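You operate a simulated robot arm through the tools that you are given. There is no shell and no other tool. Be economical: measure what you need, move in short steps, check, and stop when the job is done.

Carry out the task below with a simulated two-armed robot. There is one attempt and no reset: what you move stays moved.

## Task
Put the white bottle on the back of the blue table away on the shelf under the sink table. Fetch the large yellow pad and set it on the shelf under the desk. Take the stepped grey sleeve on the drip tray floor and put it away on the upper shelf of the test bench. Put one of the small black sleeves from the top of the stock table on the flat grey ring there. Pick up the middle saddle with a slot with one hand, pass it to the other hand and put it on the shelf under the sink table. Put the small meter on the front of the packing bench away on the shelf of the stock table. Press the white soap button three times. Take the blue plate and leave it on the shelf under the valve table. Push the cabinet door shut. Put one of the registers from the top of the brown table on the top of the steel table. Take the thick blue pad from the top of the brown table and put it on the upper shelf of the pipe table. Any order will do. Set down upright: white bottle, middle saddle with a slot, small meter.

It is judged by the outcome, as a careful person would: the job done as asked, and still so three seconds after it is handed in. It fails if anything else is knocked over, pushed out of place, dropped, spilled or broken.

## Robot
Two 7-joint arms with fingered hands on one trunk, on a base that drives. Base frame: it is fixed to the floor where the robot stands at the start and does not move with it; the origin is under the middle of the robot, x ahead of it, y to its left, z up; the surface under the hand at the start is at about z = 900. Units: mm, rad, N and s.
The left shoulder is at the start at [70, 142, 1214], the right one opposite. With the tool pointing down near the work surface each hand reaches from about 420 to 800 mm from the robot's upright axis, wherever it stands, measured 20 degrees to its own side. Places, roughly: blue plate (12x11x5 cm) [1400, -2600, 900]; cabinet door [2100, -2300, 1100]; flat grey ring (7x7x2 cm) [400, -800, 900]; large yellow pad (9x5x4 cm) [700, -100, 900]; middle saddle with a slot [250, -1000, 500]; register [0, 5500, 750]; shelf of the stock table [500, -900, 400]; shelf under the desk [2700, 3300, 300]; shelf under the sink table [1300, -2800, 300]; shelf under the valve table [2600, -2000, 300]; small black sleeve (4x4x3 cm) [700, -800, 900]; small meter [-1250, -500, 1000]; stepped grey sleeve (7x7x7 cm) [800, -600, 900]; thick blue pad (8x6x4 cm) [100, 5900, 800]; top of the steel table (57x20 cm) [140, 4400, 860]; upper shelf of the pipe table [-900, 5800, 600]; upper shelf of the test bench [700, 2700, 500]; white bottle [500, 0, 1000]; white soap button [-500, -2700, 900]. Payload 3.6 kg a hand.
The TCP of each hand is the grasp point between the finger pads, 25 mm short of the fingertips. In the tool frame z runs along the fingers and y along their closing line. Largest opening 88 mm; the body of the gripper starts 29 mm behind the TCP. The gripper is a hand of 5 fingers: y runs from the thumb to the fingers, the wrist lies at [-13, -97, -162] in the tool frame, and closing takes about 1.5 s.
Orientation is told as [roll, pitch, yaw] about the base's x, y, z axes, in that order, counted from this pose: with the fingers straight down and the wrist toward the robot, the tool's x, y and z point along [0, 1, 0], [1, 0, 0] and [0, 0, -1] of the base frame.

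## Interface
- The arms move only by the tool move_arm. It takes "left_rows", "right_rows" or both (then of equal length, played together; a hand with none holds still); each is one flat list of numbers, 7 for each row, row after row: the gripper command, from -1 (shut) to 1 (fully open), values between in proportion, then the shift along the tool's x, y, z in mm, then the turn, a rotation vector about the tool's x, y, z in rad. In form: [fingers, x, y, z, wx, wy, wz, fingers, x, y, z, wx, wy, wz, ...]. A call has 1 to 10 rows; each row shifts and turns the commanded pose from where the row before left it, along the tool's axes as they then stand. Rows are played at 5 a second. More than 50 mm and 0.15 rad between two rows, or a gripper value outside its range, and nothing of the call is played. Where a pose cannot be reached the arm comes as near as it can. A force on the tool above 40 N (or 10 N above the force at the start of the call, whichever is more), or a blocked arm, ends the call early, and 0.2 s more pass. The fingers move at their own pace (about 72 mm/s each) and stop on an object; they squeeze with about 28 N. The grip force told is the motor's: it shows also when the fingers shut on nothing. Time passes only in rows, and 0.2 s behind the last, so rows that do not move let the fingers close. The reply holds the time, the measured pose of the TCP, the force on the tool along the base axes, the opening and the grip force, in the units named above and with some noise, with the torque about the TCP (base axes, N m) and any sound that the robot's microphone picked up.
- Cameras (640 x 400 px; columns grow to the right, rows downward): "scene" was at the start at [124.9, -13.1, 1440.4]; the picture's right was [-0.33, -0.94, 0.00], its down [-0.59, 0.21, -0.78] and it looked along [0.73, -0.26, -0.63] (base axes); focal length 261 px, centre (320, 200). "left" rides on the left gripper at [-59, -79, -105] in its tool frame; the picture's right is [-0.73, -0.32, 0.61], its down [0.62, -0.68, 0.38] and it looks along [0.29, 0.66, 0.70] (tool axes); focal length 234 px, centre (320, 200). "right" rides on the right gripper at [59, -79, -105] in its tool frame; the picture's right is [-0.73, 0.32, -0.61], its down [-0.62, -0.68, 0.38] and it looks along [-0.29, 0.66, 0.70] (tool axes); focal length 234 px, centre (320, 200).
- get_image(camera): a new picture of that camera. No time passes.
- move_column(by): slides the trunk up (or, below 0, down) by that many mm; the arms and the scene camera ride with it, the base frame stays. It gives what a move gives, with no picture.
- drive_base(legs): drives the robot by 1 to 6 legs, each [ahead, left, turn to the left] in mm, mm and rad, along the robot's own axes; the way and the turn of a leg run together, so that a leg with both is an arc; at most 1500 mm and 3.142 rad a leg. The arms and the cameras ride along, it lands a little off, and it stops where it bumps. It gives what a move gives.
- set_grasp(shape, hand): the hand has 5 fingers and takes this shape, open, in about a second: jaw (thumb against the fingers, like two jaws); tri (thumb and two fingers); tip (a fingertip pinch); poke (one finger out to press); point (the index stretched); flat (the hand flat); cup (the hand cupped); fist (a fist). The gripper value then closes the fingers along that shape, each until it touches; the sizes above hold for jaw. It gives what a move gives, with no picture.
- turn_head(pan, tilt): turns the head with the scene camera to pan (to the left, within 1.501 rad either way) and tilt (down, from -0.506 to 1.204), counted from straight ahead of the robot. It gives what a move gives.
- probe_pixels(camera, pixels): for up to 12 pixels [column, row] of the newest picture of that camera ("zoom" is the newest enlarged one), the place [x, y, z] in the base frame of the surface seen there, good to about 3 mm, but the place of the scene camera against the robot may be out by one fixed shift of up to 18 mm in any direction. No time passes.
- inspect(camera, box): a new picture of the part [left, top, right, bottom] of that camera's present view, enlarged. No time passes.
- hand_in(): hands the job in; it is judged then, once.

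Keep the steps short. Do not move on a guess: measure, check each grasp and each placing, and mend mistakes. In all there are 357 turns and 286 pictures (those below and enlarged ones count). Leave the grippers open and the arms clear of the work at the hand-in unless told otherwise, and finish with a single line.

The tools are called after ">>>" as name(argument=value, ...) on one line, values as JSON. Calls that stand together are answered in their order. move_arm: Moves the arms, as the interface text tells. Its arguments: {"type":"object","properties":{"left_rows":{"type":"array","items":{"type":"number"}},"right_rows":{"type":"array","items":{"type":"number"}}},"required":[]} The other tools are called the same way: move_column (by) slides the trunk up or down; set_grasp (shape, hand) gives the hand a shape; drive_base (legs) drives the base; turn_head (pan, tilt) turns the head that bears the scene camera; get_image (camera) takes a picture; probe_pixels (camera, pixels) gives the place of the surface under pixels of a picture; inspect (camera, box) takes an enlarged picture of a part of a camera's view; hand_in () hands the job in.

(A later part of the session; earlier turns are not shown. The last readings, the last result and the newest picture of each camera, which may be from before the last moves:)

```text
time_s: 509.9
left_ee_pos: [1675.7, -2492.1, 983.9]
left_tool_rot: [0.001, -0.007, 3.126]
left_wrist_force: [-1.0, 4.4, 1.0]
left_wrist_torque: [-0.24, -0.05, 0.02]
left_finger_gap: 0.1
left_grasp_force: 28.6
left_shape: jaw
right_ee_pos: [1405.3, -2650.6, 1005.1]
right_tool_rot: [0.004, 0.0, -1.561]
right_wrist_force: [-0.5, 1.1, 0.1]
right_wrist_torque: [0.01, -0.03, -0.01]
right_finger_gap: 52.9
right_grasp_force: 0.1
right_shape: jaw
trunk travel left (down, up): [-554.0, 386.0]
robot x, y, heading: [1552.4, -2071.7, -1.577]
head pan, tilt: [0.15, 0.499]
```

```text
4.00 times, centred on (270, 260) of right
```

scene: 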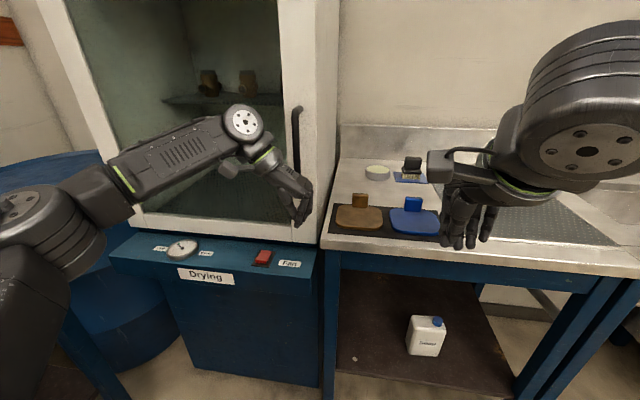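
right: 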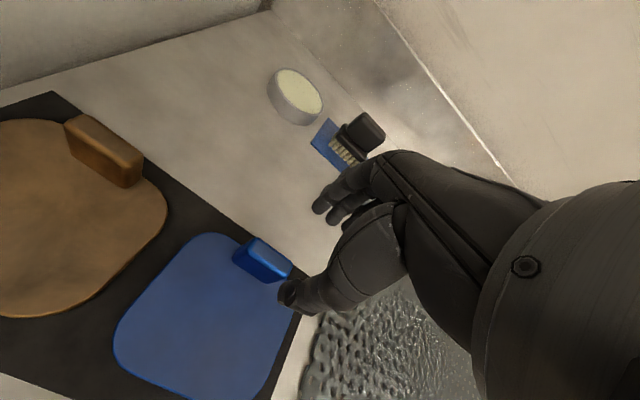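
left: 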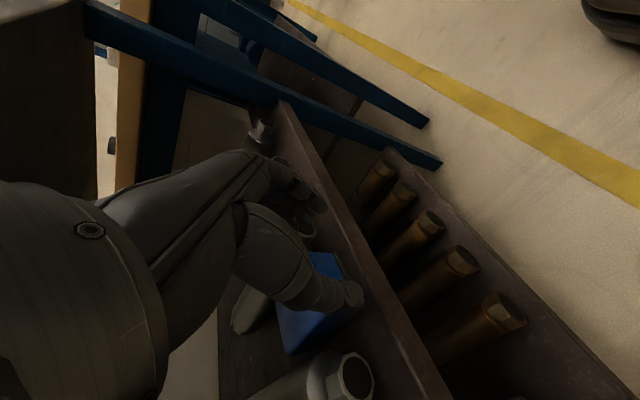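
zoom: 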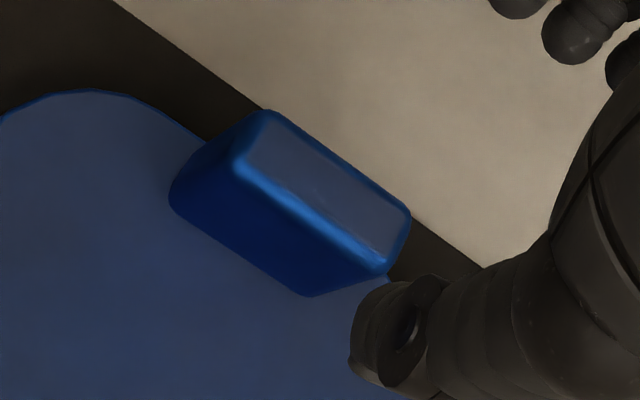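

>>> move_arm(right_rows=[0.3, 4, 5, 0, 0, 0, 0, 0.3, 0, 0, 40, 0, 0, 0, 0.3, 0, 0, 38, 0, 0, 0, -1, 0, 0, 0, 0, 0, 0, -1, 0, 0, 0, 0, 0, 0, -1, 0, 0, 0, 0, 0, 0, -1, 0, 0, 0, 0, 0, 0, -1, 0, 0, 0, 0, 0, 0])

>>> move_arm(right_rows=[-1, 0, 0, -20, 0, 0, 0, -1, 0, 0, -40, 0, 0, 0, -1, 0, 0, -40, 0, 0, 0])

>>> get_image(camera="right")

```text
time_s: 511.7
left_ee_pos: [1676.7, -2492.9, 984.5]
left_tool_rot: [0.0, -0.008, 3.126]
left_wrist_force: [0.1, 4.0, -0.4]
left_wrist_torque: [-0.28, 0.02, 0.08]
left_finger_gap: 0.0
left_grasp_force: 27.9
left_shape: jaw
right_ee_pos: [1411.7, -2654.8, 926.6]
right_tool_rot: [0.006, 0.001, -1.562]
right_wrist_force: [0.5, 2.5, 1.7]
right_wrist_torque: [0.05, -0.01, 0.07]
right_finger_gap: 12.6
right_grasp_force: 27.8
right_shape: jaw
trunk travel left (down, up): [-554.0, 386.0]
robot x, y, heading: [1550.6, -2068.2, -1.571]
head pan, tilt: [0.15, 0.499]
```

```text
time_s: 512.5
left_ee_pos: [1675.6, -2493.0, 983.8]
left_tool_rot: [0.001, -0.007, 3.126]
left_wrist_force: [-0.2, 4.1, -0.6]
left_wrist_torque: [-0.38, -0.05, 0.08]
left_finger_gap: 0.1
left_grasp_force: 27.6
left_shape: jaw
right_ee_pos: [1409.7, -2655.3, 1025.7]
right_tool_rot: [0.003, -0.001, -1.561]
right_wrist_force: [0.8, -0.3, -7.4]
right_wrist_torque: [-0.25, 0.03, -0.02]
right_finger_gap: 12.4
right_grasp_force: 28.8
right_shape: jaw
trunk travel left (down, up): [-554.0, 386.0]
robot x, y, heading: [1550.7, -2067.7, -1.573]
head pan, tilt: [0.15, 0.499]
```

```text
132 pictures are left
```

right: 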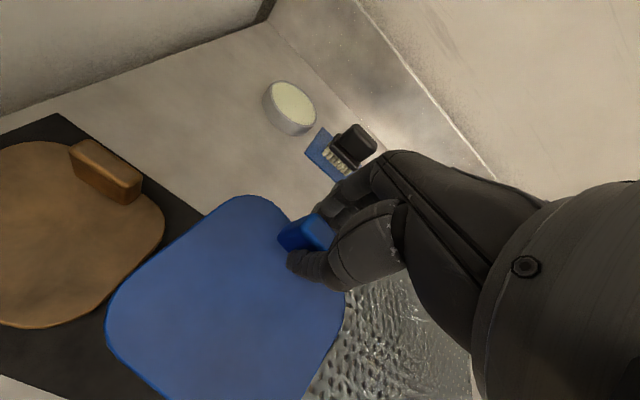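

Held (7.5 N). I raise the trunk, back off, and turn east toward the valve table.

>>> move_column(by=150)

>>> drive_base(legs=[[-400, 0, 0], [0, 0, 1.571]])

>>> turn_head(pan=-0.2, tilt=0.6)

>>> get_image(camera="scene")

```text
time_s: 514.3
left_ee_pos: [1675.8, -2495.2, 1133.6]
left_tool_rot: [-0.001, -0.007, 3.125]
left_wrist_force: [0.4, 0.5, -0.4]
left_wrist_torque: [0.01, 0.01, 0.01]
left_finger_gap: 0.0
left_grasp_force: 27.7
left_shape: jaw
right_ee_pos: [1410.3, -2656.0, 1173.6]
right_tool_rot: [0.005, 0.002, -1.563]
right_wrist_force: [1.1, 0.3, -7.9]
right_wrist_torque: [-0.23, 0.03, 0.02]
right_finger_gap: 12.3
right_grasp_force: 27.9
right_shape: jaw
trunk travel left (down, up): [-704.0, 236.0]
robot x, y, heading: [1548.5, -2069.5, -1.567]
head pan, tilt: [0.15, 0.499]
```

```text
time_s: 520.5
left_ee_pos: [1976.8, -1555.0, 1132.3]
left_tool_rot: [-0.001, -0.007, -1.601]
left_wrist_force: [0.7, -0.1, 0.3]
left_wrist_torque: [0.03, 0.0, 0.01]
left_finger_gap: 0.0
left_grasp_force: 27.8
left_shape: jaw
right_ee_pos: [2134.3, -1823.8, 1174.7]
right_tool_rot: [0.005, 0.001, -0.004]
right_wrist_force: [-0.4, -0.1, -8.5]
right_wrist_torque: [-0.03, -0.28, -0.02]
right_finger_gap: 12.0
right_grasp_force: 27.6
right_shape: jaw
trunk travel left (down, up): [-704.0, 236.0]
robot x, y, heading: [1550.0, -1677.9, -0.018]
head pan, tilt: [0.15, 0.499]
```

```text
time_s: 521.4
left_ee_pos: [1975.0, -1554.6, 1133.8]
left_tool_rot: [0.001, -0.008, -1.599]
left_wrist_force: [0.1, 0.6, 0.0]
left_wrist_torque: [-0.01, -0.01, 0.04]
left_finger_gap: 0.2
left_grasp_force: 27.5
left_shape: jaw
right_ee_pos: [2134.6, -1823.5, 1174.2]
right_tool_rot: [0.006, 0.002, -0.003]
right_wrist_force: [-0.1, -0.1, -6.9]
right_wrist_torque: [-0.06, -0.26, -0.04]
right_finger_gap: 11.8
right_grasp_force: 28.5
right_shape: jaw
trunk travel left (down, up): [-704.0, 236.0]
robot x, y, heading: [1545.3, -1674.8, -0.018]
head pan, tilt: [-0.201, 0.6]
```

```text
131 pictures are left
```

scene: 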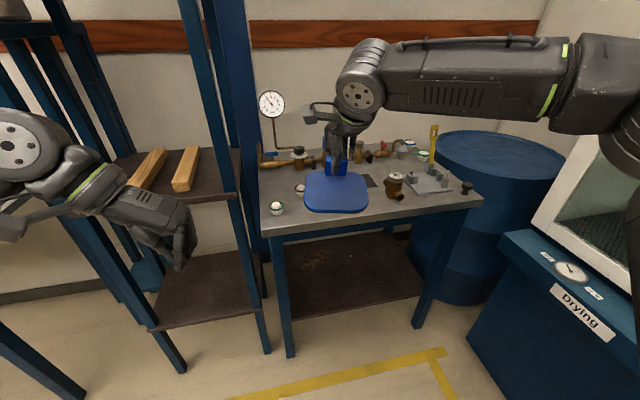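

>>> probe_pixels(camera="scene", pixels=[[270, 232], [470, 207], [290, 310], [420, 292], [350, 265], [350, 300], [290, 350], [420, 320], [180, 325], [265, 345], [485, 300], [240, 160]])

```text
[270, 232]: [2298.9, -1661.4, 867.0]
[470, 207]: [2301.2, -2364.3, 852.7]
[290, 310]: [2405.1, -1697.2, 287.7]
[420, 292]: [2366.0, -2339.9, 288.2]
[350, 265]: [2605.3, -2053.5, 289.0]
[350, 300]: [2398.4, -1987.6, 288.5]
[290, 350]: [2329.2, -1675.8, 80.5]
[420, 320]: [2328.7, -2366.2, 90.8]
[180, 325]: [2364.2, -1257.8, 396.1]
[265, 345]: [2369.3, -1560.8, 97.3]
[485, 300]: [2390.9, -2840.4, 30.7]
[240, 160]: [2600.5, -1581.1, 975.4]
```

The valve table's shelf is empty: z≈288, front edge of the top x≈2310. I turn the left hand's wrist back, drive to a stand-off at (1640,−1900) and lower the trunk.

>>> move_arm(left_rows=[-1, 0, 0, 0, 0, 0, -0.149, -1, 0, 0, 0, 0, 0, -0.149, -1, 0, 0, 0, 0, 0, -0.149, -1, 0, 0, 0, 0, 0, -0.149, -1, 0, 0, 0, 0, 0, -0.149, -1, 0, 0, 0, 0, 0, -0.149, -1, 0, 0, 0, 0, 0, -0.149, -1, 0, 0, 0, 0, 0, -0.149, -1, 0, 0, 0, 0, 0, -0.149, -1, 0, 0, 0, 0, 0, -0.149])

>>> drive_base(legs=[[90, -225, 0.018]])

>>> move_column(by=-400)

>>> move_column(by=-290)

>>> turn_head(pan=-0.1, tilt=0.35)

>>> get_image(camera="scene")

>>> get_image(camera="right")

```text
time_s: 523.6
left_ee_pos: [1975.0, -1554.6, 1133.9]
left_tool_rot: [-0.006, 0.003, -0.108]
left_wrist_force: [-0.6, -0.4, 0.1]
left_wrist_torque: [-0.01, 0.0, -0.01]
left_finger_gap: 0.0
left_grasp_force: 27.5
left_shape: jaw
right_ee_pos: [2132.4, -1823.1, 1173.8]
right_tool_rot: [0.006, 0.003, -0.005]
right_wrist_force: [0.2, -0.3, -7.7]
right_wrist_torque: [-0.04, -0.23, 0.02]
right_finger_gap: 12.0
right_grasp_force: 28.1
right_shape: jaw
trunk travel left (down, up): [-704.0, 236.0]
robot x, y, heading: [1547.9, -1675.8, -0.017]
head pan, tilt: [-0.201, 0.6]
```

```text
time_s: 525.4
left_ee_pos: [2062.8, -1776.1, 1134.2]
left_tool_rot: [-0.006, 0.0, -0.096]
left_wrist_force: [-0.7, -1.2, -0.6]
left_wrist_torque: [0.0, -0.03, -0.01]
left_finger_gap: 0.2
left_grasp_force: 28.3
left_shape: jaw
right_ee_pos: [2224.7, -2043.4, 1174.1]
right_tool_rot: [0.002, 0.001, 0.008]
right_wrist_force: [-0.6, -0.3, -7.1]
right_wrist_torque: [-0.07, -0.26, 0.01]
right_finger_gap: 11.7
right_grasp_force: 27.9
right_shape: jaw
trunk travel left (down, up): [-704.0, 236.0]
robot x, y, heading: [1638.2, -1906.6, 0.003]
head pan, tilt: [-0.201, 0.6]
```

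```text
time_s: 529.2
left_ee_pos: [2063.9, -1776.1, 734.4]
left_tool_rot: [-0.007, 0.0, -0.095]
left_wrist_force: [0.4, -0.8, 0.0]
left_wrist_torque: [0.0, -0.03, 0.01]
left_finger_gap: 0.0
left_grasp_force: 27.5
left_shape: jaw
right_ee_pos: [2224.5, -2043.1, 774.2]
right_tool_rot: [0.005, 0.001, 0.008]
right_wrist_force: [-0.6, -0.2, -7.4]
right_wrist_torque: [-0.01, -0.21, 0.02]
right_finger_gap: 12.1
right_grasp_force: 27.9
right_shape: jaw
trunk travel left (down, up): [-304.0, 636.0]
robot x, y, heading: [1637.9, -1905.0, -0.006]
head pan, tilt: [-0.201, 0.6]
```

```text
time_s: 532.1
left_ee_pos: [2063.0, -1775.5, 444.5]
left_tool_rot: [-0.008, -0.001, -0.095]
left_wrist_force: [0.8, -0.2, 0.5]
left_wrist_torque: [0.0, 0.02, -0.02]
left_finger_gap: 0.3
left_grasp_force: 28.0
left_shape: jaw
right_ee_pos: [2224.1, -2044.5, 484.8]
right_tool_rot: [0.005, 0.002, 0.009]
right_wrist_force: [1.0, -0.1, -6.8]
right_wrist_torque: [-0.06, -0.26, 0.0]
right_finger_gap: 11.9
right_grasp_force: 27.6
right_shape: jaw
trunk travel left (down, up): [-14.0, 926.0]
robot x, y, heading: [1640.3, -1904.1, 0.001]
head pan, tilt: [-0.201, 0.6]
```

```text
time_s: 532.9
left_ee_pos: [2063.5, -1777.4, 443.5]
left_tool_rot: [-0.008, 0.002, -0.095]
left_wrist_force: [0.9, -0.2, 0.4]
left_wrist_torque: [0.0, -0.01, 0.02]
left_finger_gap: 0.0
left_grasp_force: 27.8
left_shape: jaw
right_ee_pos: [2224.2, -2044.2, 483.1]
right_tool_rot: [0.007, 0.002, 0.008]
right_wrist_force: [0.0, -0.3, -7.9]
right_wrist_torque: [-0.05, -0.27, -0.01]
right_finger_gap: 11.9
right_grasp_force: 27.9
right_shape: jaw
trunk travel left (down, up): [-14.0, 926.0]
robot x, y, heading: [1637.5, -1905.3, -0.002]
head pan, tilt: [-0.099, 0.351]
```

```text
130 pictures are left
```

scene: 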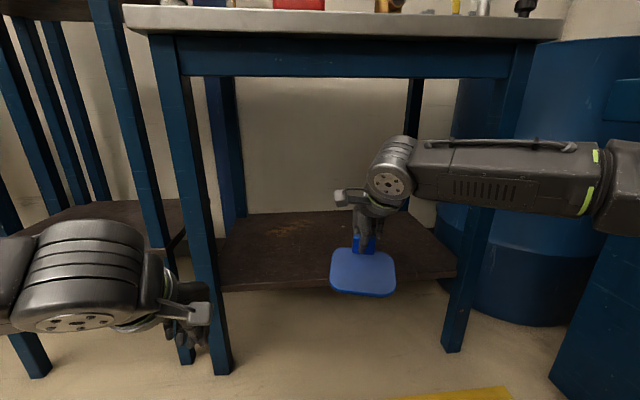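

```text
129 pictures are left
```

right: 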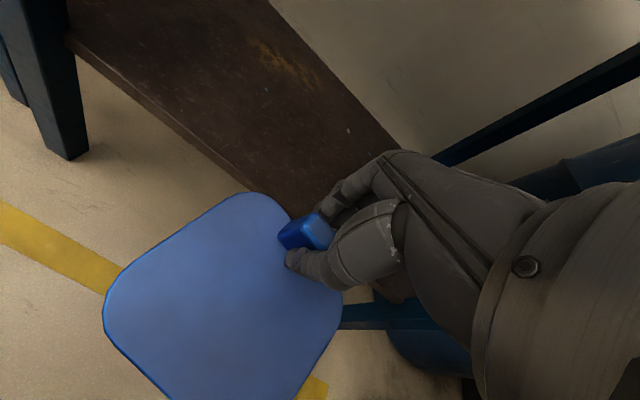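

>>> probe_pixels(camera="right", pixels=[[205, 150], [215, 140], [260, 130], [150, 100], [300, 80], [225, 172], [180, 140]])

>>> drive_base(legs=[[0, -60, 0], [170, 0, 0]])

>>> get_image(camera="scene")

```text
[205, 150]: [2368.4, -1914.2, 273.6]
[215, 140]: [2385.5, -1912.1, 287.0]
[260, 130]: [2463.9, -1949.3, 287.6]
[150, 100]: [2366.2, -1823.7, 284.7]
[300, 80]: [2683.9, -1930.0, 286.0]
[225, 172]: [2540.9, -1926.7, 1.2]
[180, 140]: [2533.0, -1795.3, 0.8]
```

```text
time_s: 534.9
left_ee_pos: [2231.6, -1835.1, 443.5]
left_tool_rot: [-0.008, -0.001, -0.093]
left_wrist_force: [0.2, 0.0, 0.6]
left_wrist_torque: [-0.01, 0.01, 0.03]
left_finger_gap: 0.1
left_grasp_force: 28.4
left_shape: jaw
right_ee_pos: [2393.6, -2102.1, 484.8]
right_tool_rot: [0.006, 0.001, 0.011]
right_wrist_force: [-0.5, 0.3, -7.0]
right_wrist_torque: [-0.03, -0.21, -0.03]
right_finger_gap: 12.1
right_grasp_force: 27.7
right_shape: jaw
trunk travel left (down, up): [-14.0, 926.0]
robot x, y, heading: [1806.1, -1967.4, 0.0]
head pan, tilt: [-0.099, 0.351]
```

```text
128 pictures are left
```

scene: 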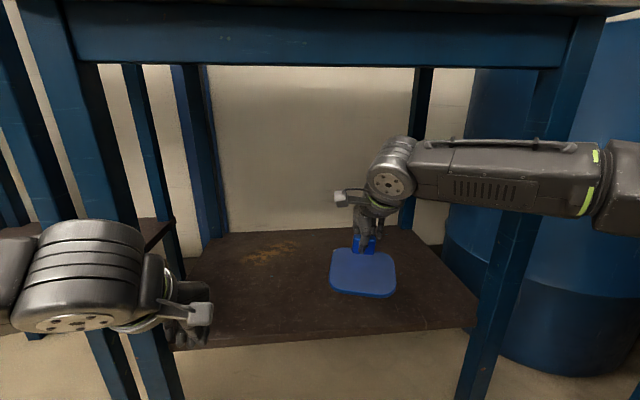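

>>> drive_base(legs=[[112, 0, 0]])

>>> move_arm(right_rows=[-1, 0, 0, 40, 0, 0, 0, -1, 0, 0, 40, 0, 0, 0, -1, 0, 0, 40, 0, 0, 0, -1, 0, 0, 22, 0, 0, 0, -1, 0, 0, 0, 0, 0, 0])

>>> get_image(camera="scene")

>>> get_image(camera="right")

```text
time_s: 536.1
left_ee_pos: [2344.3, -1833.9, 443.8]
left_tool_rot: [-0.007, 0.001, -0.092]
left_wrist_force: [-0.8, -0.2, 0.6]
left_wrist_torque: [0.02, 0.02, -0.01]
left_finger_gap: 0.1
left_grasp_force: 28.0
left_shape: jaw
right_ee_pos: [2508.0, -2100.8, 483.8]
right_tool_rot: [0.005, 0.002, 0.011]
right_wrist_force: [-0.1, 1.0, -7.1]
right_wrist_torque: [-0.01, -0.21, -0.01]
right_finger_gap: 12.0
right_grasp_force: 27.3
right_shape: jaw
trunk travel left (down, up): [-14.0, 926.0]
robot x, y, heading: [1919.7, -1968.1, -0.001]
head pan, tilt: [-0.099, 0.351]
```

```text
time_s: 537.3
left_ee_pos: [2344.5, -1834.3, 443.7]
left_tool_rot: [-0.007, 0.0, -0.092]
left_wrist_force: [-0.4, 0.7, 0.7]
left_wrist_torque: [0.01, 0.04, -0.01]
left_finger_gap: 0.0
left_grasp_force: 28.0
left_shape: jaw
right_ee_pos: [2506.0, -2100.2, 340.5]
right_tool_rot: [0.005, 0.003, 0.013]
right_wrist_force: [0.2, 0.4, -5.7]
right_wrist_torque: [-0.08, -0.14, 0.05]
right_finger_gap: 11.6
right_grasp_force: 27.5
right_shape: jaw
trunk travel left (down, up): [-14.0, 926.0]
robot x, y, heading: [1918.7, -1963.7, 0.003]
head pan, tilt: [-0.099, 0.351]
```

```text
127 pictures are left
```

scene: 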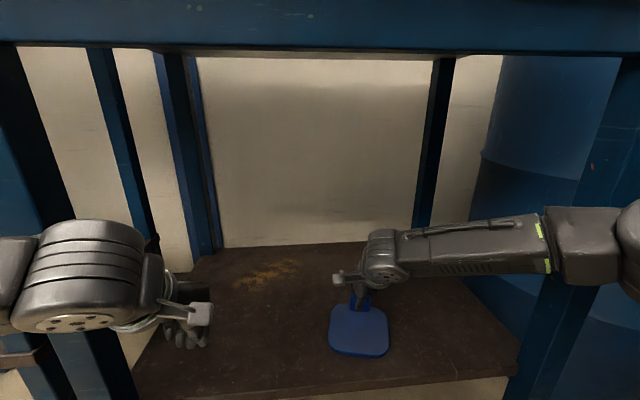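

```text
126 pictures are left
```

right: 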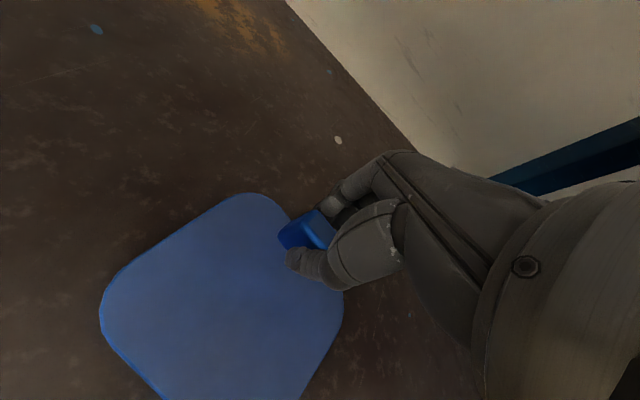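

>>> move_arm(right_rows=[-1, 0, 0, 4, 0, 0, 0, -1, 0, 0, 3, 0, 0, 0, -1, 0, 0, 3, 0, 0, 0, -1, 0, 0, 0, 0, 0, 0])

```text
time_s: 538.3
left_ee_pos: [2344.7, -1834.6, 444.2]
left_tool_rot: [-0.007, 0.001, -0.093]
left_wrist_force: [0.1, 0.1, -0.6]
left_wrist_torque: [-0.03, -0.02, 0.02]
left_finger_gap: 0.1
left_grasp_force: 28.0
left_shape: jaw
right_ee_pos: [2506.7, -2098.9, 333.5]
right_tool_rot: [0.006, 0.002, 0.012]
right_wrist_force: [0.0, -1.3, -5.2]
right_wrist_torque: [-0.03, 0.01, 0.01]
right_finger_gap: 11.9
right_grasp_force: 28.0
right_shape: jaw
trunk travel left (down, up): [-14.0, 926.0]
robot x, y, heading: [1920.8, -1967.2, -0.004]
head pan, tilt: [-0.099, 0.351]
```

>>> move_arm(right_rows=[-1, 0, 0, 3, 0, 0, 0, -1, 0, 0, 3, 0, 0, 0, -1, 0, 0, 0, 0, 0, 0])

>>> inspect(camera="scene", box=[300, 220, 420, 380])

```text
time_s: 539.1
left_ee_pos: [2343.3, -1835.1, 444.6]
left_tool_rot: [-0.007, -0.002, -0.094]
left_wrist_force: [0.4, 0.1, -0.1]
left_wrist_torque: [0.04, 0.02, -0.03]
left_finger_gap: 0.0
left_grasp_force: 28.3
left_shape: jaw
right_ee_pos: [2507.3, -2100.0, 327.1]
right_tool_rot: [0.004, 0.002, 0.01]
right_wrist_force: [-0.9, -0.9, 0.9]
right_wrist_torque: [-0.03, 0.04, 0.08]
right_finger_gap: 12.6
right_grasp_force: 28.0
right_shape: jaw
trunk travel left (down, up): [-14.0, 926.0]
robot x, y, heading: [1921.5, -1963.8, 0.006]
head pan, tilt: [-0.099, 0.351]
```

```text
2.50 times, centred on (360, 300) of scene
```

zoom: 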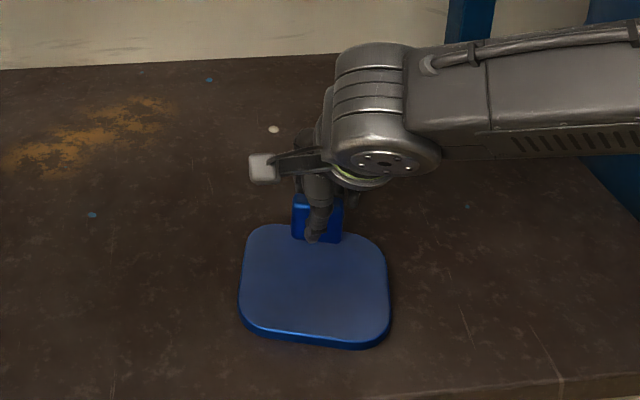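

Weight is off the hand; the plate lies on the shelf. Release, rise, and back out.

>>> move_arm(right_rows=[-0.4, 0, 0, 0, 0, 0, 0, 0, 0, 0, 0, 0, 0, 0, 0.2, 0, 0, 0, 0, 0, 0, 0.2, 0, 0, -30, 0, 0, 0, 0.2, 0, 0, -40, 0, 0, 0, 0.2, 0, 0, -40, 0, 0, 0])

>>> get_image(camera="right")

>>> drive_base(legs=[[-420, 0, 0]])

>>> move_column(by=400)

>>> move_column(by=300)

```text
time_s: 540.5
left_ee_pos: [2344.5, -1834.4, 444.0]
left_tool_rot: [-0.006, 0.0, -0.093]
left_wrist_force: [0.6, 0.1, 0.5]
left_wrist_torque: [0.03, 0.04, 0.0]
left_finger_gap: 0.0
left_grasp_force: 28.0
left_shape: jaw
right_ee_pos: [2505.7, -2101.2, 437.4]
right_tool_rot: [0.004, 0.001, 0.013]
right_wrist_force: [0.0, -0.4, 0.7]
right_wrist_torque: [0.0, 0.01, 0.02]
right_finger_gap: 52.3
right_grasp_force: 0.0
right_shape: jaw
trunk travel left (down, up): [-14.0, 926.0]
robot x, y, heading: [1918.2, -1966.2, 0.005]
head pan, tilt: [-0.099, 0.351]
```

```text
124 pictures are left
```

right: 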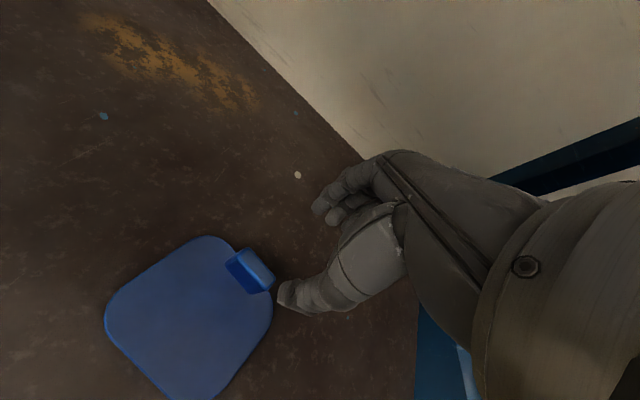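

```text
time_s: 543.1
left_ee_pos: [1921.2, -1833.3, 444.1]
left_tool_rot: [-0.007, -0.001, -0.09]
left_wrist_force: [0.6, 0.0, -0.1]
left_wrist_torque: [0.02, 0.0, 0.0]
left_finger_gap: 0.1
left_grasp_force: 27.7
left_shape: jaw
right_ee_pos: [2082.7, -2100.3, 437.1]
right_tool_rot: [0.002, 0.001, 0.016]
right_wrist_force: [-0.9, -0.3, -0.3]
right_wrist_torque: [-0.01, 0.0, 0.01]
right_finger_gap: 52.4
right_grasp_force: 0.1
right_shape: jaw
trunk travel left (down, up): [-14.0, 926.0]
robot x, y, heading: [1498.9, -1968.2, 0.01]
head pan, tilt: [-0.099, 0.351]
```

```text
time_s: 546.9
left_ee_pos: [1921.0, -1834.8, 843.9]
left_tool_rot: [-0.006, -0.003, -0.089]
left_wrist_force: [-0.3, 0.9, -0.2]
left_wrist_torque: [0.01, -0.02, 0.02]
left_finger_gap: 0.0
left_grasp_force: 27.6
left_shape: jaw
right_ee_pos: [2084.6, -2099.6, 838.0]
right_tool_rot: [0.004, 0.002, 0.016]
right_wrist_force: [0.8, -0.4, 0.1]
right_wrist_torque: [-0.01, 0.01, 0.0]
right_finger_gap: 52.6
right_grasp_force: 0.0
right_shape: jaw
trunk travel left (down, up): [-414.0, 526.0]
robot x, y, heading: [1490.6, -1966.4, 0.009]
head pan, tilt: [-0.099, 0.351]
```

```text
time_s: 549.9
left_ee_pos: [1920.7, -1834.9, 1144.2]
left_tool_rot: [-0.007, -0.003, -0.089]
left_wrist_force: [-0.2, 0.1, -0.4]
left_wrist_torque: [0.0, -0.02, 0.03]
left_finger_gap: 0.2
left_grasp_force: 28.6
left_shape: jaw
right_ee_pos: [2083.9, -2098.7, 1136.9]
right_tool_rot: [0.004, 0.001, 0.015]
right_wrist_force: [0.5, -0.4, 0.2]
right_wrist_torque: [0.0, 0.0, -0.02]
right_finger_gap: 52.7
right_grasp_force: 0.0
right_shape: jaw
trunk travel left (down, up): [-714.0, 226.0]
robot x, y, heading: [1498.8, -1961.7, 0.005]
head pan, tilt: [-0.099, 0.351]
```

The plate lies on the valve table's shelf. Next the soap button at about (−500,−2700): I turn south and drive west along y≈−1800.

>>> drive_base(legs=[[0, 160, -1.575], [0, -1500, 0], [0, -470, 0]])

>>> turn_head(pan=0.0, tilt=0.45)

>>> get_image(camera="scene")

```text
time_s: 563.6
left_ee_pos: [-234.9, -2318.1, 1144.1]
left_tool_rot: [-0.006, 0.0, -1.647]
left_wrist_force: [-0.6, 0.0, 0.5]
left_wrist_torque: [0.01, 0.01, -0.02]
left_finger_gap: 0.0
left_grasp_force: 27.6
left_shape: jaw
right_ee_pos: [-498.4, -2484.5, 1137.6]
right_tool_rot: [0.002, 0.001, -1.54]
right_wrist_force: [-0.7, -0.3, 0.9]
right_wrist_torque: [0.04, 0.0, 0.04]
right_finger_gap: 52.6
right_grasp_force: 0.1
right_shape: jaw
trunk travel left (down, up): [-714.0, 226.0]
robot x, y, heading: [-376.6, -1895.3, -1.548]
head pan, tilt: [-0.099, 0.351]
```

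```text
time_s: 564.3
left_ee_pos: [-236.7, -2317.1, 1143.7]
left_tool_rot: [-0.006, -0.002, -1.646]
left_wrist_force: [-0.9, -0.1, 0.0]
left_wrist_torque: [-0.03, 0.0, -0.04]
left_finger_gap: 0.1
left_grasp_force: 28.0
left_shape: jaw
right_ee_pos: [-498.7, -2484.7, 1136.6]
right_tool_rot: [0.004, 0.002, -1.541]
right_wrist_force: [-0.1, 0.7, -0.5]
right_wrist_torque: [-0.02, 0.01, -0.03]
right_finger_gap: 52.6
right_grasp_force: 0.0
right_shape: jaw
trunk travel left (down, up): [-714.0, 226.0]
robot x, y, heading: [-371.9, -1895.2, -1.55]
head pan, tilt: [0.0, 0.45]
```

```text
123 pictures are left
```

scene: 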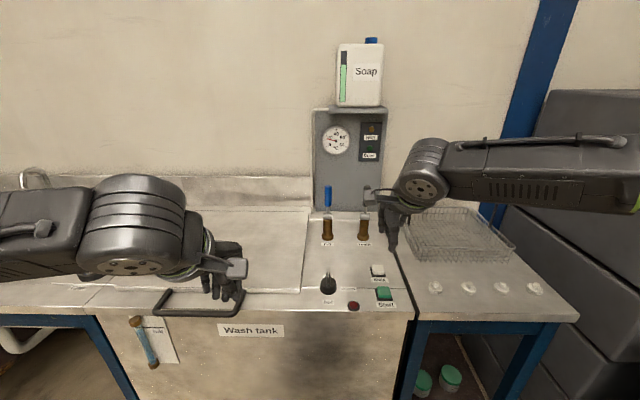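

>>> inspect(camera="scene", box=[300, 230, 420, 320])

>>> probe_pixels(camera="scene", pixels=[[378, 270], [378, 278], [383, 293], [353, 305], [350, 310], [365, 225], [327, 285], [400, 270]])

>>> get_image(camera="right")

```text
4.44 times, centred on (360, 275) of scene
```

zoom: 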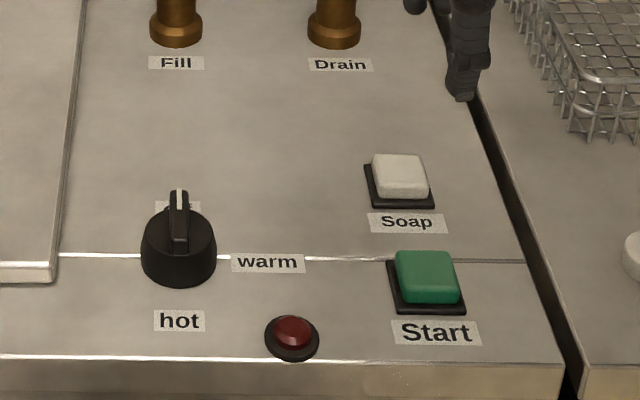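

```text
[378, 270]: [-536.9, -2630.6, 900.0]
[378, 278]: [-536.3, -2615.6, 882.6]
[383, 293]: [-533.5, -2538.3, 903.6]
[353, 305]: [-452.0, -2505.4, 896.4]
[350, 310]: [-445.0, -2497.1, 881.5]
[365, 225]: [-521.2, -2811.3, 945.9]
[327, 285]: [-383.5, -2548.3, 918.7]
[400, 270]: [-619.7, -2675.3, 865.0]
```

```text
121 pictures are left
```

right: 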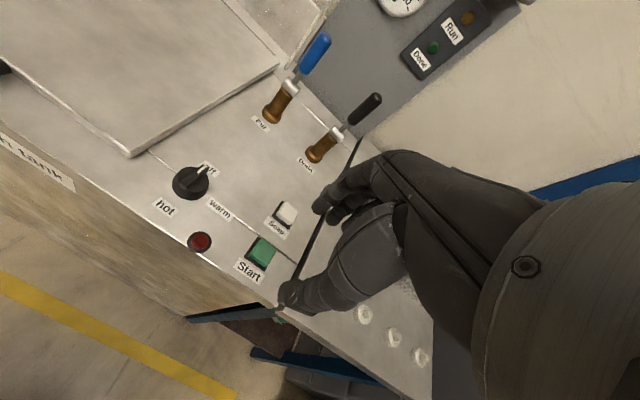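

I set the right hand to the poke shape and look where the finger is.

>>> set_grasp(hand="right", shape="poke")

>>> get_image(camera="right")

>>> probe_pixels(camera="right", pixels=[[287, 211], [280, 210], [293, 213], [288, 205], [280, 218], [265, 250], [320, 165]])

```text
time_s: 565.2
left_ee_pos: [-236.6, -2317.5, 1143.8]
left_tool_rot: [-0.007, -0.003, -1.646]
left_wrist_force: [0.0, -0.1, 0.1]
left_wrist_torque: [-0.01, -0.01, -0.02]
left_finger_gap: 0.0
left_grasp_force: 28.7
left_shape: jaw
right_ee_pos: [-500.1, -2484.3, 1137.4]
right_tool_rot: [0.005, 0.002, -1.542]
right_wrist_force: [-0.1, -0.5, -0.3]
right_wrist_torque: [-0.04, 0.03, 0.0]
right_finger_gap: 0.0
right_grasp_force: 0.0
right_shape: poke
trunk travel left (down, up): [-714.0, 226.0]
robot x, y, heading: [-372.6, -1895.2, -1.556]
head pan, tilt: [0.0, 0.45]
```

```text
120 pictures are left
```

right: 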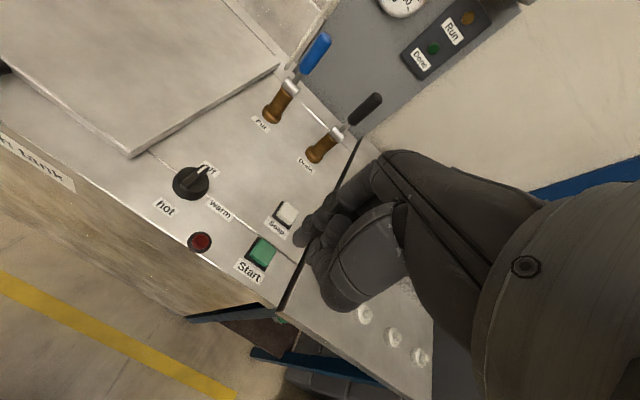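

```text
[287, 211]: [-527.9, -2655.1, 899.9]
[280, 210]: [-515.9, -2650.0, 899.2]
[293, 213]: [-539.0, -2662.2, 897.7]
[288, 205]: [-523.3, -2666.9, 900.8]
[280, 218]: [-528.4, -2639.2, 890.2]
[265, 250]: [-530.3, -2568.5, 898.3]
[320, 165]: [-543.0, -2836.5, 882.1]
```

>>> inspect(camera="right", box=[270, 150, 420, 320])

>>> probe_pixels(camera="right", pixels=[[300, 238], [305, 228], [298, 232], [303, 243], [310, 222]])

```text
2.35 times, centred on (345, 235) of right
```

zoom: 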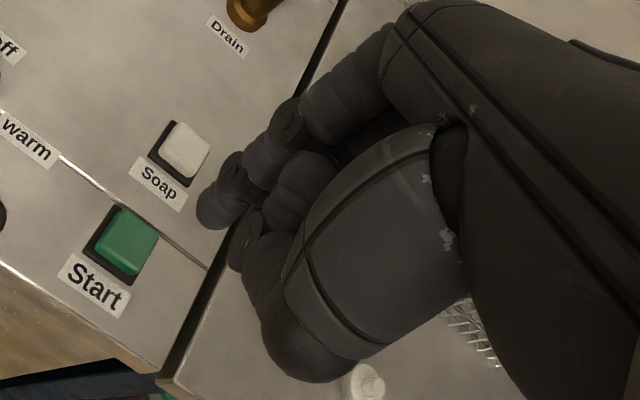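

```text
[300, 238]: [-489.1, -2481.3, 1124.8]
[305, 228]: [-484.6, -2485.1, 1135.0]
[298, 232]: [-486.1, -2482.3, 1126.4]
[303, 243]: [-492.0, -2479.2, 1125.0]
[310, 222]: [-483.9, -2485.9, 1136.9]
```

Fingertip is ~12 mm to tool +x of the TCP and ~20 below. Button centre (−528,−2655), top 900. I drive 170 mm ahead, lower the trunk, then position.

>>> drive_base(legs=[[172, 0, 0]])

>>> move_column(by=-120)

>>> move_arm(right_rows=[0, -22, 0, 25, 0, 0, 0, 0, -22, 0, 25, 0, 0, 0])

>>> get_image(camera="right")

```text
time_s: 566.6
left_ee_pos: [-233.2, -2486.7, 1144.5]
left_tool_rot: [-0.009, -0.002, -1.647]
left_wrist_force: [-0.5, -0.1, -0.2]
left_wrist_torque: [-0.01, 0.0, 0.02]
left_finger_gap: 0.2
left_grasp_force: 27.9
left_shape: jaw
right_ee_pos: [-495.6, -2653.0, 1138.4]
right_tool_rot: [0.004, 0.0, -1.54]
right_wrist_force: [0.3, -0.2, 0.1]
right_wrist_torque: [0.01, -0.02, -0.01]
right_finger_gap: 0.1
right_grasp_force: 0.1
right_shape: poke
trunk travel left (down, up): [-714.0, 226.0]
robot x, y, heading: [-369.6, -2062.7, -1.556]
head pan, tilt: [0.0, 0.45]
```

```text
time_s: 568.1
left_ee_pos: [-232.2, -2487.1, 1024.2]
left_tool_rot: [-0.006, -0.001, -1.645]
left_wrist_force: [-0.5, 0.4, 0.1]
left_wrist_torque: [-0.02, -0.02, 0.01]
left_finger_gap: 0.0
left_grasp_force: 28.0
left_shape: jaw
right_ee_pos: [-496.5, -2654.5, 1017.7]
right_tool_rot: [0.003, 0.001, -1.541]
right_wrist_force: [0.2, -0.6, -1.0]
right_wrist_torque: [-0.02, 0.0, -0.03]
right_finger_gap: 0.0
right_grasp_force: 0.0
right_shape: poke
trunk travel left (down, up): [-594.0, 346.0]
robot x, y, heading: [-366.9, -2065.3, -1.553]
head pan, tilt: [0.0, 0.45]
```

```text
time_s: 568.7
left_ee_pos: [-234.2, -2487.7, 1025.3]
left_tool_rot: [-0.005, -0.002, -1.646]
left_wrist_force: [0.1, 0.6, 0.0]
left_wrist_torque: [0.0, 0.0, -0.01]
left_finger_gap: 0.1
left_grasp_force: 27.9
left_shape: jaw
right_ee_pos: [-540.2, -2656.1, 966.9]
right_tool_rot: [0.004, 0.001, -1.541]
right_wrist_force: [0.4, 0.4, 0.0]
right_wrist_torque: [0.0, 0.04, 0.01]
right_finger_gap: 0.1
right_grasp_force: 0.0
right_shape: poke
trunk travel left (down, up): [-594.0, 346.0]
robot x, y, heading: [-370.1, -2065.6, -1.552]
head pan, tilt: [0.0, 0.45]
```

```text
118 pictures are left
```

right: 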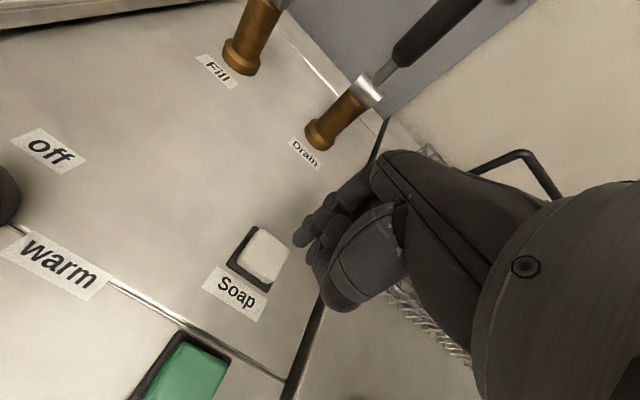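

Aligned within a few mm. Descend to just above the button.

>>> move_arm(right_rows=[0, -4, 0, 20, 0, 0, 0, 0, 0, 0, 20, 0, 0, 0, 0, 0, 0, 0, 0, 0, 0])

>>> inspect(camera="right", box=[220, 170, 400, 320])

```text
time_s: 569.5
left_ee_pos: [-232.5, -2487.5, 1024.0]
left_tool_rot: [-0.007, -0.001, -1.646]
left_wrist_force: [-0.5, 0.0, -1.0]
left_wrist_torque: [-0.01, -0.02, -0.04]
left_finger_gap: 0.0
left_grasp_force: 28.0
left_shape: jaw
right_ee_pos: [-542.2, -2656.7, 926.4]
right_tool_rot: [0.006, 0.003, -1.541]
right_wrist_force: [-0.4, 0.6, 0.8]
right_wrist_torque: [0.01, 0.02, 0.02]
right_finger_gap: 0.1
right_grasp_force: 0.0
right_shape: poke
trunk travel left (down, up): [-594.0, 346.0]
robot x, y, heading: [-371.9, -2063.4, -1.555]
head pan, tilt: [0.0, 0.45]
```

```text
2.67 times, centred on (310, 245) of right
```

zoom: 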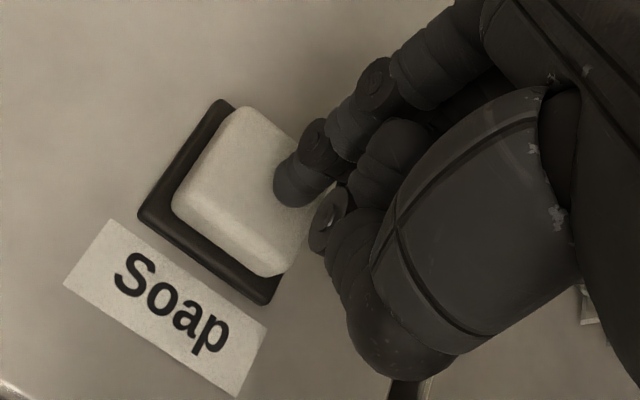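

>>> move_arm(right_rows=[0, -3, 0, 4, 0, 0, 0, 0, 0, 0, 3, 0, 0, 0, 0, 0, 0, 3, 0, 0, 0, 0, 0, 0, 0, 0, 0, 0])

>>> inspect(camera="right", box=[220, 170, 400, 320])

```text
time_s: 570.5
left_ee_pos: [-233.2, -2486.6, 1024.7]
left_tool_rot: [-0.008, -0.001, -1.647]
left_wrist_force: [0.9, 0.1, 0.0]
left_wrist_torque: [0.01, 0.01, -0.05]
left_finger_gap: 0.0
left_grasp_force: 27.7
left_shape: jaw
right_ee_pos: [-546.7, -2656.2, 916.8]
right_tool_rot: [0.003, -0.003, -1.541]
right_wrist_force: [-1.2, -2.1, 9.3]
right_wrist_torque: [-0.08, -0.03, 0.0]
right_finger_gap: 0.0
right_grasp_force: 0.1
right_shape: poke
trunk travel left (down, up): [-594.0, 346.0]
robot x, y, heading: [-372.3, -2066.1, -1.554]
head pan, tilt: [0.0, 0.45]
heard: click
```

```text
2.67 times, centred on (310, 245) of right
```

zoom: 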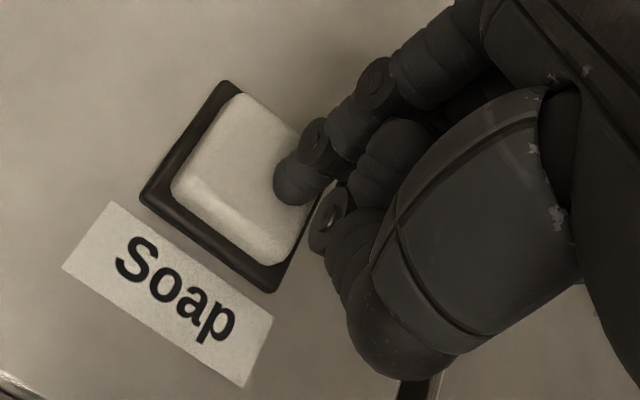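

One click. Release fully, then press the second time.

>>> move_arm(right_rows=[0, 0, 0, -8, 0, 0, 0, 0, 0, 0, -7, 0, 0, 0, 0, 0, 0, 0, 0, 0, 0, 0, 0, 0, 0, 0, 0, 0])

>>> move_arm(right_rows=[0, 0, 0, 7, 0, 0, 0, 0, 0, 0, 5, 0, 0, 0, 0, 0, 0, 3, 0, 0, 0, 0, 0, 0, 0, 0, 0, 0])

>>> move_arm(right_rows=[0, 0, 0, -8, 0, 0, 0, 0, 0, 0, -7, 0, 0, 0, 0, 0, 0, 0, 0, 0, 0, 0, 0, 0, 0, 0, 0, 0])

```text
time_s: 571.5
left_ee_pos: [-232.5, -2487.5, 1024.3]
left_tool_rot: [-0.006, -0.001, -1.647]
left_wrist_force: [-0.7, -0.3, 0.4]
left_wrist_torque: [-0.03, 0.03, 0.01]
left_finger_gap: 0.0
left_grasp_force: 28.2
left_shape: jaw
right_ee_pos: [-546.4, -2654.7, 932.3]
right_tool_rot: [0.003, 0.003, -1.541]
right_wrist_force: [0.3, -0.3, 0.1]
right_wrist_torque: [-0.01, -0.02, 0.02]
right_finger_gap: 0.0
right_grasp_force: 0.1
right_shape: poke
trunk travel left (down, up): [-594.0, 346.0]
robot x, y, heading: [-367.9, -2062.6, -1.554]
head pan, tilt: [0.0, 0.45]
```

```text
time_s: 572.5
left_ee_pos: [-234.0, -2486.5, 1024.0]
left_tool_rot: [-0.008, -0.003, -1.646]
left_wrist_force: [-0.1, -0.1, -0.4]
left_wrist_torque: [0.01, -0.01, -0.01]
left_finger_gap: 0.0
left_grasp_force: 28.1
left_shape: jaw
right_ee_pos: [-547.8, -2654.3, 918.4]
right_tool_rot: [0.002, -0.002, -1.541]
right_wrist_force: [0.0, -0.7, 8.7]
right_wrist_torque: [-0.03, -0.05, -0.03]
right_finger_gap: 0.1
right_grasp_force: 0.1
right_shape: poke
trunk travel left (down, up): [-594.0, 346.0]
robot x, y, heading: [-371.2, -2066.6, -1.549]
head pan, tilt: [0.0, 0.45]
heard: click
```

```text
time_s: 573.5
left_ee_pos: [-233.1, -2486.5, 1024.2]
left_tool_rot: [-0.007, -0.002, -1.646]
left_wrist_force: [-0.1, 0.7, 0.1]
left_wrist_torque: [0.04, 0.01, -0.04]
left_finger_gap: 0.0
left_grasp_force: 28.1
left_shape: jaw
right_ee_pos: [-547.2, -2656.9, 931.4]
right_tool_rot: [0.001, 0.002, -1.541]
right_wrist_force: [0.3, -0.2, 0.8]
right_wrist_torque: [0.0, -0.02, -0.02]
right_finger_gap: 0.2
right_grasp_force: 0.1
right_shape: poke
trunk travel left (down, up): [-594.0, 346.0]
robot x, y, heading: [-372.8, -2066.5, -1.557]
head pan, tilt: [0.0, 0.45]
```

Second click heard and released. Third press.

>>> move_arm(right_rows=[0, 0, 0, 7, 0, 0, 0, 0, 0, 0, 5, 0, 0, 0, 0, 0, 0, 3, 0, 0, 0, 0, 0, 0, 0, 0, 0, 0])

>>> move_arm(right_rows=[0, 0, 0, -20, 0, 0, 0, 0, 0, 0, -40, 0, 0, 0, 0, 0, 0, -40, 0, 0, 0, 0, 0, 0, -40, 0, 0, 0])

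>>> set_grasp(hand="right", shape="jaw")

>>> move_column(by=150)

```text
time_s: 574.5
left_ee_pos: [-232.3, -2487.8, 1024.8]
left_tool_rot: [-0.007, 0.0, -1.647]
left_wrist_force: [-0.3, -0.9, 0.2]
left_wrist_torque: [0.0, -0.02, 0.0]
left_finger_gap: 0.0
left_grasp_force: 28.1
left_shape: jaw
right_ee_pos: [-546.9, -2654.7, 917.7]
right_tool_rot: [0.005, 0.001, -1.542]
right_wrist_force: [-1.0, -2.0, 8.8]
right_wrist_torque: [-0.12, -0.01, -0.03]
right_finger_gap: 0.3
right_grasp_force: 0.1
right_shape: poke
trunk travel left (down, up): [-594.0, 346.0]
robot x, y, heading: [-370.8, -2067.9, -1.553]
head pan, tilt: [0.0, 0.45]
heard: click
```

```text
time_s: 575.5
left_ee_pos: [-232.5, -2487.6, 1025.2]
left_tool_rot: [-0.007, -0.002, -1.647]
left_wrist_force: [0.2, 0.1, 0.4]
left_wrist_torque: [0.01, -0.04, -0.01]
left_finger_gap: 0.0
left_grasp_force: 28.4
left_shape: jaw
right_ee_pos: [-548.0, -2655.7, 1058.9]
right_tool_rot: [0.004, 0.003, -1.543]
right_wrist_force: [-0.3, 0.6, 0.8]
right_wrist_torque: [0.01, -0.02, -0.01]
right_finger_gap: 0.0
right_grasp_force: 0.1
right_shape: poke
trunk travel left (down, up): [-594.0, 346.0]
robot x, y, heading: [-368.8, -2065.5, -1.548]
head pan, tilt: [0.0, 0.45]
```

```text
time_s: 576.4
left_ee_pos: [-233.9, -2487.8, 1023.5]
left_tool_rot: [-0.006, -0.002, -1.646]
left_wrist_force: [-0.7, 0.1, 0.1]
left_wrist_torque: [0.0, 0.01, 0.04]
left_finger_gap: 0.1
left_grasp_force: 27.6
left_shape: jaw
right_ee_pos: [-547.6, -2655.9, 1057.9]
right_tool_rot: [0.002, 0.003, -1.541]
right_wrist_force: [-0.2, 0.5, 0.3]
right_wrist_torque: [0.01, -0.01, -0.01]
right_finger_gap: 87.6
right_grasp_force: 0.1
right_shape: jaw
trunk travel left (down, up): [-594.0, 346.0]
robot x, y, heading: [-365.4, -2063.4, -1.551]
head pan, tilt: [0.0, 0.45]
```

```text
time_s: 578.2
left_ee_pos: [-233.2, -2487.4, 1175.2]
left_tool_rot: [-0.008, -0.003, -1.646]
left_wrist_force: [-0.1, -0.5, 0.5]
left_wrist_torque: [-0.03, -0.03, -0.04]
left_finger_gap: 0.0
left_grasp_force: 28.1
left_shape: jaw
right_ee_pos: [-548.2, -2655.7, 1207.4]
right_tool_rot: [0.004, 0.001, -1.54]
right_wrist_force: [0.0, 0.4, -0.1]
right_wrist_torque: [-0.01, -0.01, 0.0]
right_finger_gap: 87.9
right_grasp_force: 0.2
right_shape: jaw
trunk travel left (down, up): [-744.0, 196.0]
robot x, y, heading: [-369.4, -2067.0, -1.553]
head pan, tilt: [0.0, 0.45]
```

Three clicks heard. Next the small meter on the packing bench: back away, turn west, and drive north to y≈−500.

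>>> drive_base(legs=[[-480, 170, 0], [0, 0, -1.588], [0, -1050, 0]])

>>> turn_head(pan=0.0, tilt=0.45)

>>> get_image(camera="scene")

```text
time_s: 590.0
left_ee_pos: [-653.3, -655.2, 1174.1]
left_tool_rot: [-0.008, -0.002, 3.063]
left_wrist_force: [0.1, 0.3, 0.3]
left_wrist_torque: [0.0, 0.0, 0.01]
left_finger_gap: 0.0
left_grasp_force: 28.3
left_shape: jaw
right_ee_pos: [-818.9, -338.6, 1208.2]
right_tool_rot: [0.003, 0.003, -3.118]
right_wrist_force: [0.2, -0.4, 0.4]
right_wrist_torque: [0.01, -0.02, 0.02]
right_finger_gap: 88.1
right_grasp_force: 0.1
right_shape: jaw
trunk travel left (down, up): [-744.0, 196.0]
robot x, y, heading: [-231.0, -521.2, -3.128]
head pan, tilt: [0.0, 0.45]
```

```text
time_s: 590.6
left_ee_pos: [-652.7, -654.8, 1175.0]
left_tool_rot: [-0.007, -0.002, 3.062]
left_wrist_force: [-0.6, -0.3, 1.0]
left_wrist_torque: [0.02, -0.02, 0.01]
left_finger_gap: 0.2
left_grasp_force: 28.2
left_shape: jaw
right_ee_pos: [-820.3, -338.1, 1207.7]
right_tool_rot: [0.004, 0.001, -3.116]
right_wrist_force: [0.2, 0.2, 0.5]
right_wrist_torque: [-0.01, 0.0, 0.03]
right_finger_gap: 87.9
right_grasp_force: 0.0
right_shape: jaw
trunk travel left (down, up): [-744.0, 196.0]
robot x, y, heading: [-229.6, -517.5, -3.129]
head pan, tilt: [0.0, 0.45]
```

```text
115 pictures are left
```

scene: 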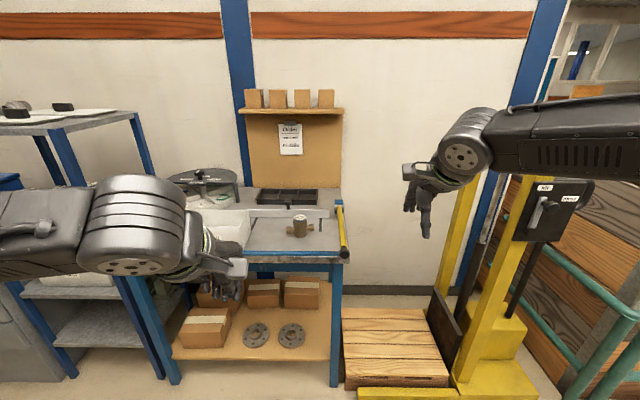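

>>> inspect(camera="scene", box=[230, 170, 370, 270])

>>> probe_pixels(camera="scene", pixels=[[300, 220], [300, 230], [300, 245], [290, 232], [311, 228], [300, 250], [335, 262], [250, 255], [340, 235], [300, 210], [335, 385], [170, 380]])

```text
4.00 times, centred on (300, 220) of scene
```

zoom: 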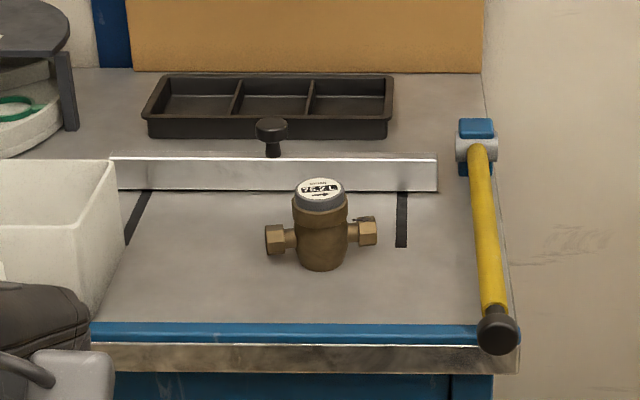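

```text
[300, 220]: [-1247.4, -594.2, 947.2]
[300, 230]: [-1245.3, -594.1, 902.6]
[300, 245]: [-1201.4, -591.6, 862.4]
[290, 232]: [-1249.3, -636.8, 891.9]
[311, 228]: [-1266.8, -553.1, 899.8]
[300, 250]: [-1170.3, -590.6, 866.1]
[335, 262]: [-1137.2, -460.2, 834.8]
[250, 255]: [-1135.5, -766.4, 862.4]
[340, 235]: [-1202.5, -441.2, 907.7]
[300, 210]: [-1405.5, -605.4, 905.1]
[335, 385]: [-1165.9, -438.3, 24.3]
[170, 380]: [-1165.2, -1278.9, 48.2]
```

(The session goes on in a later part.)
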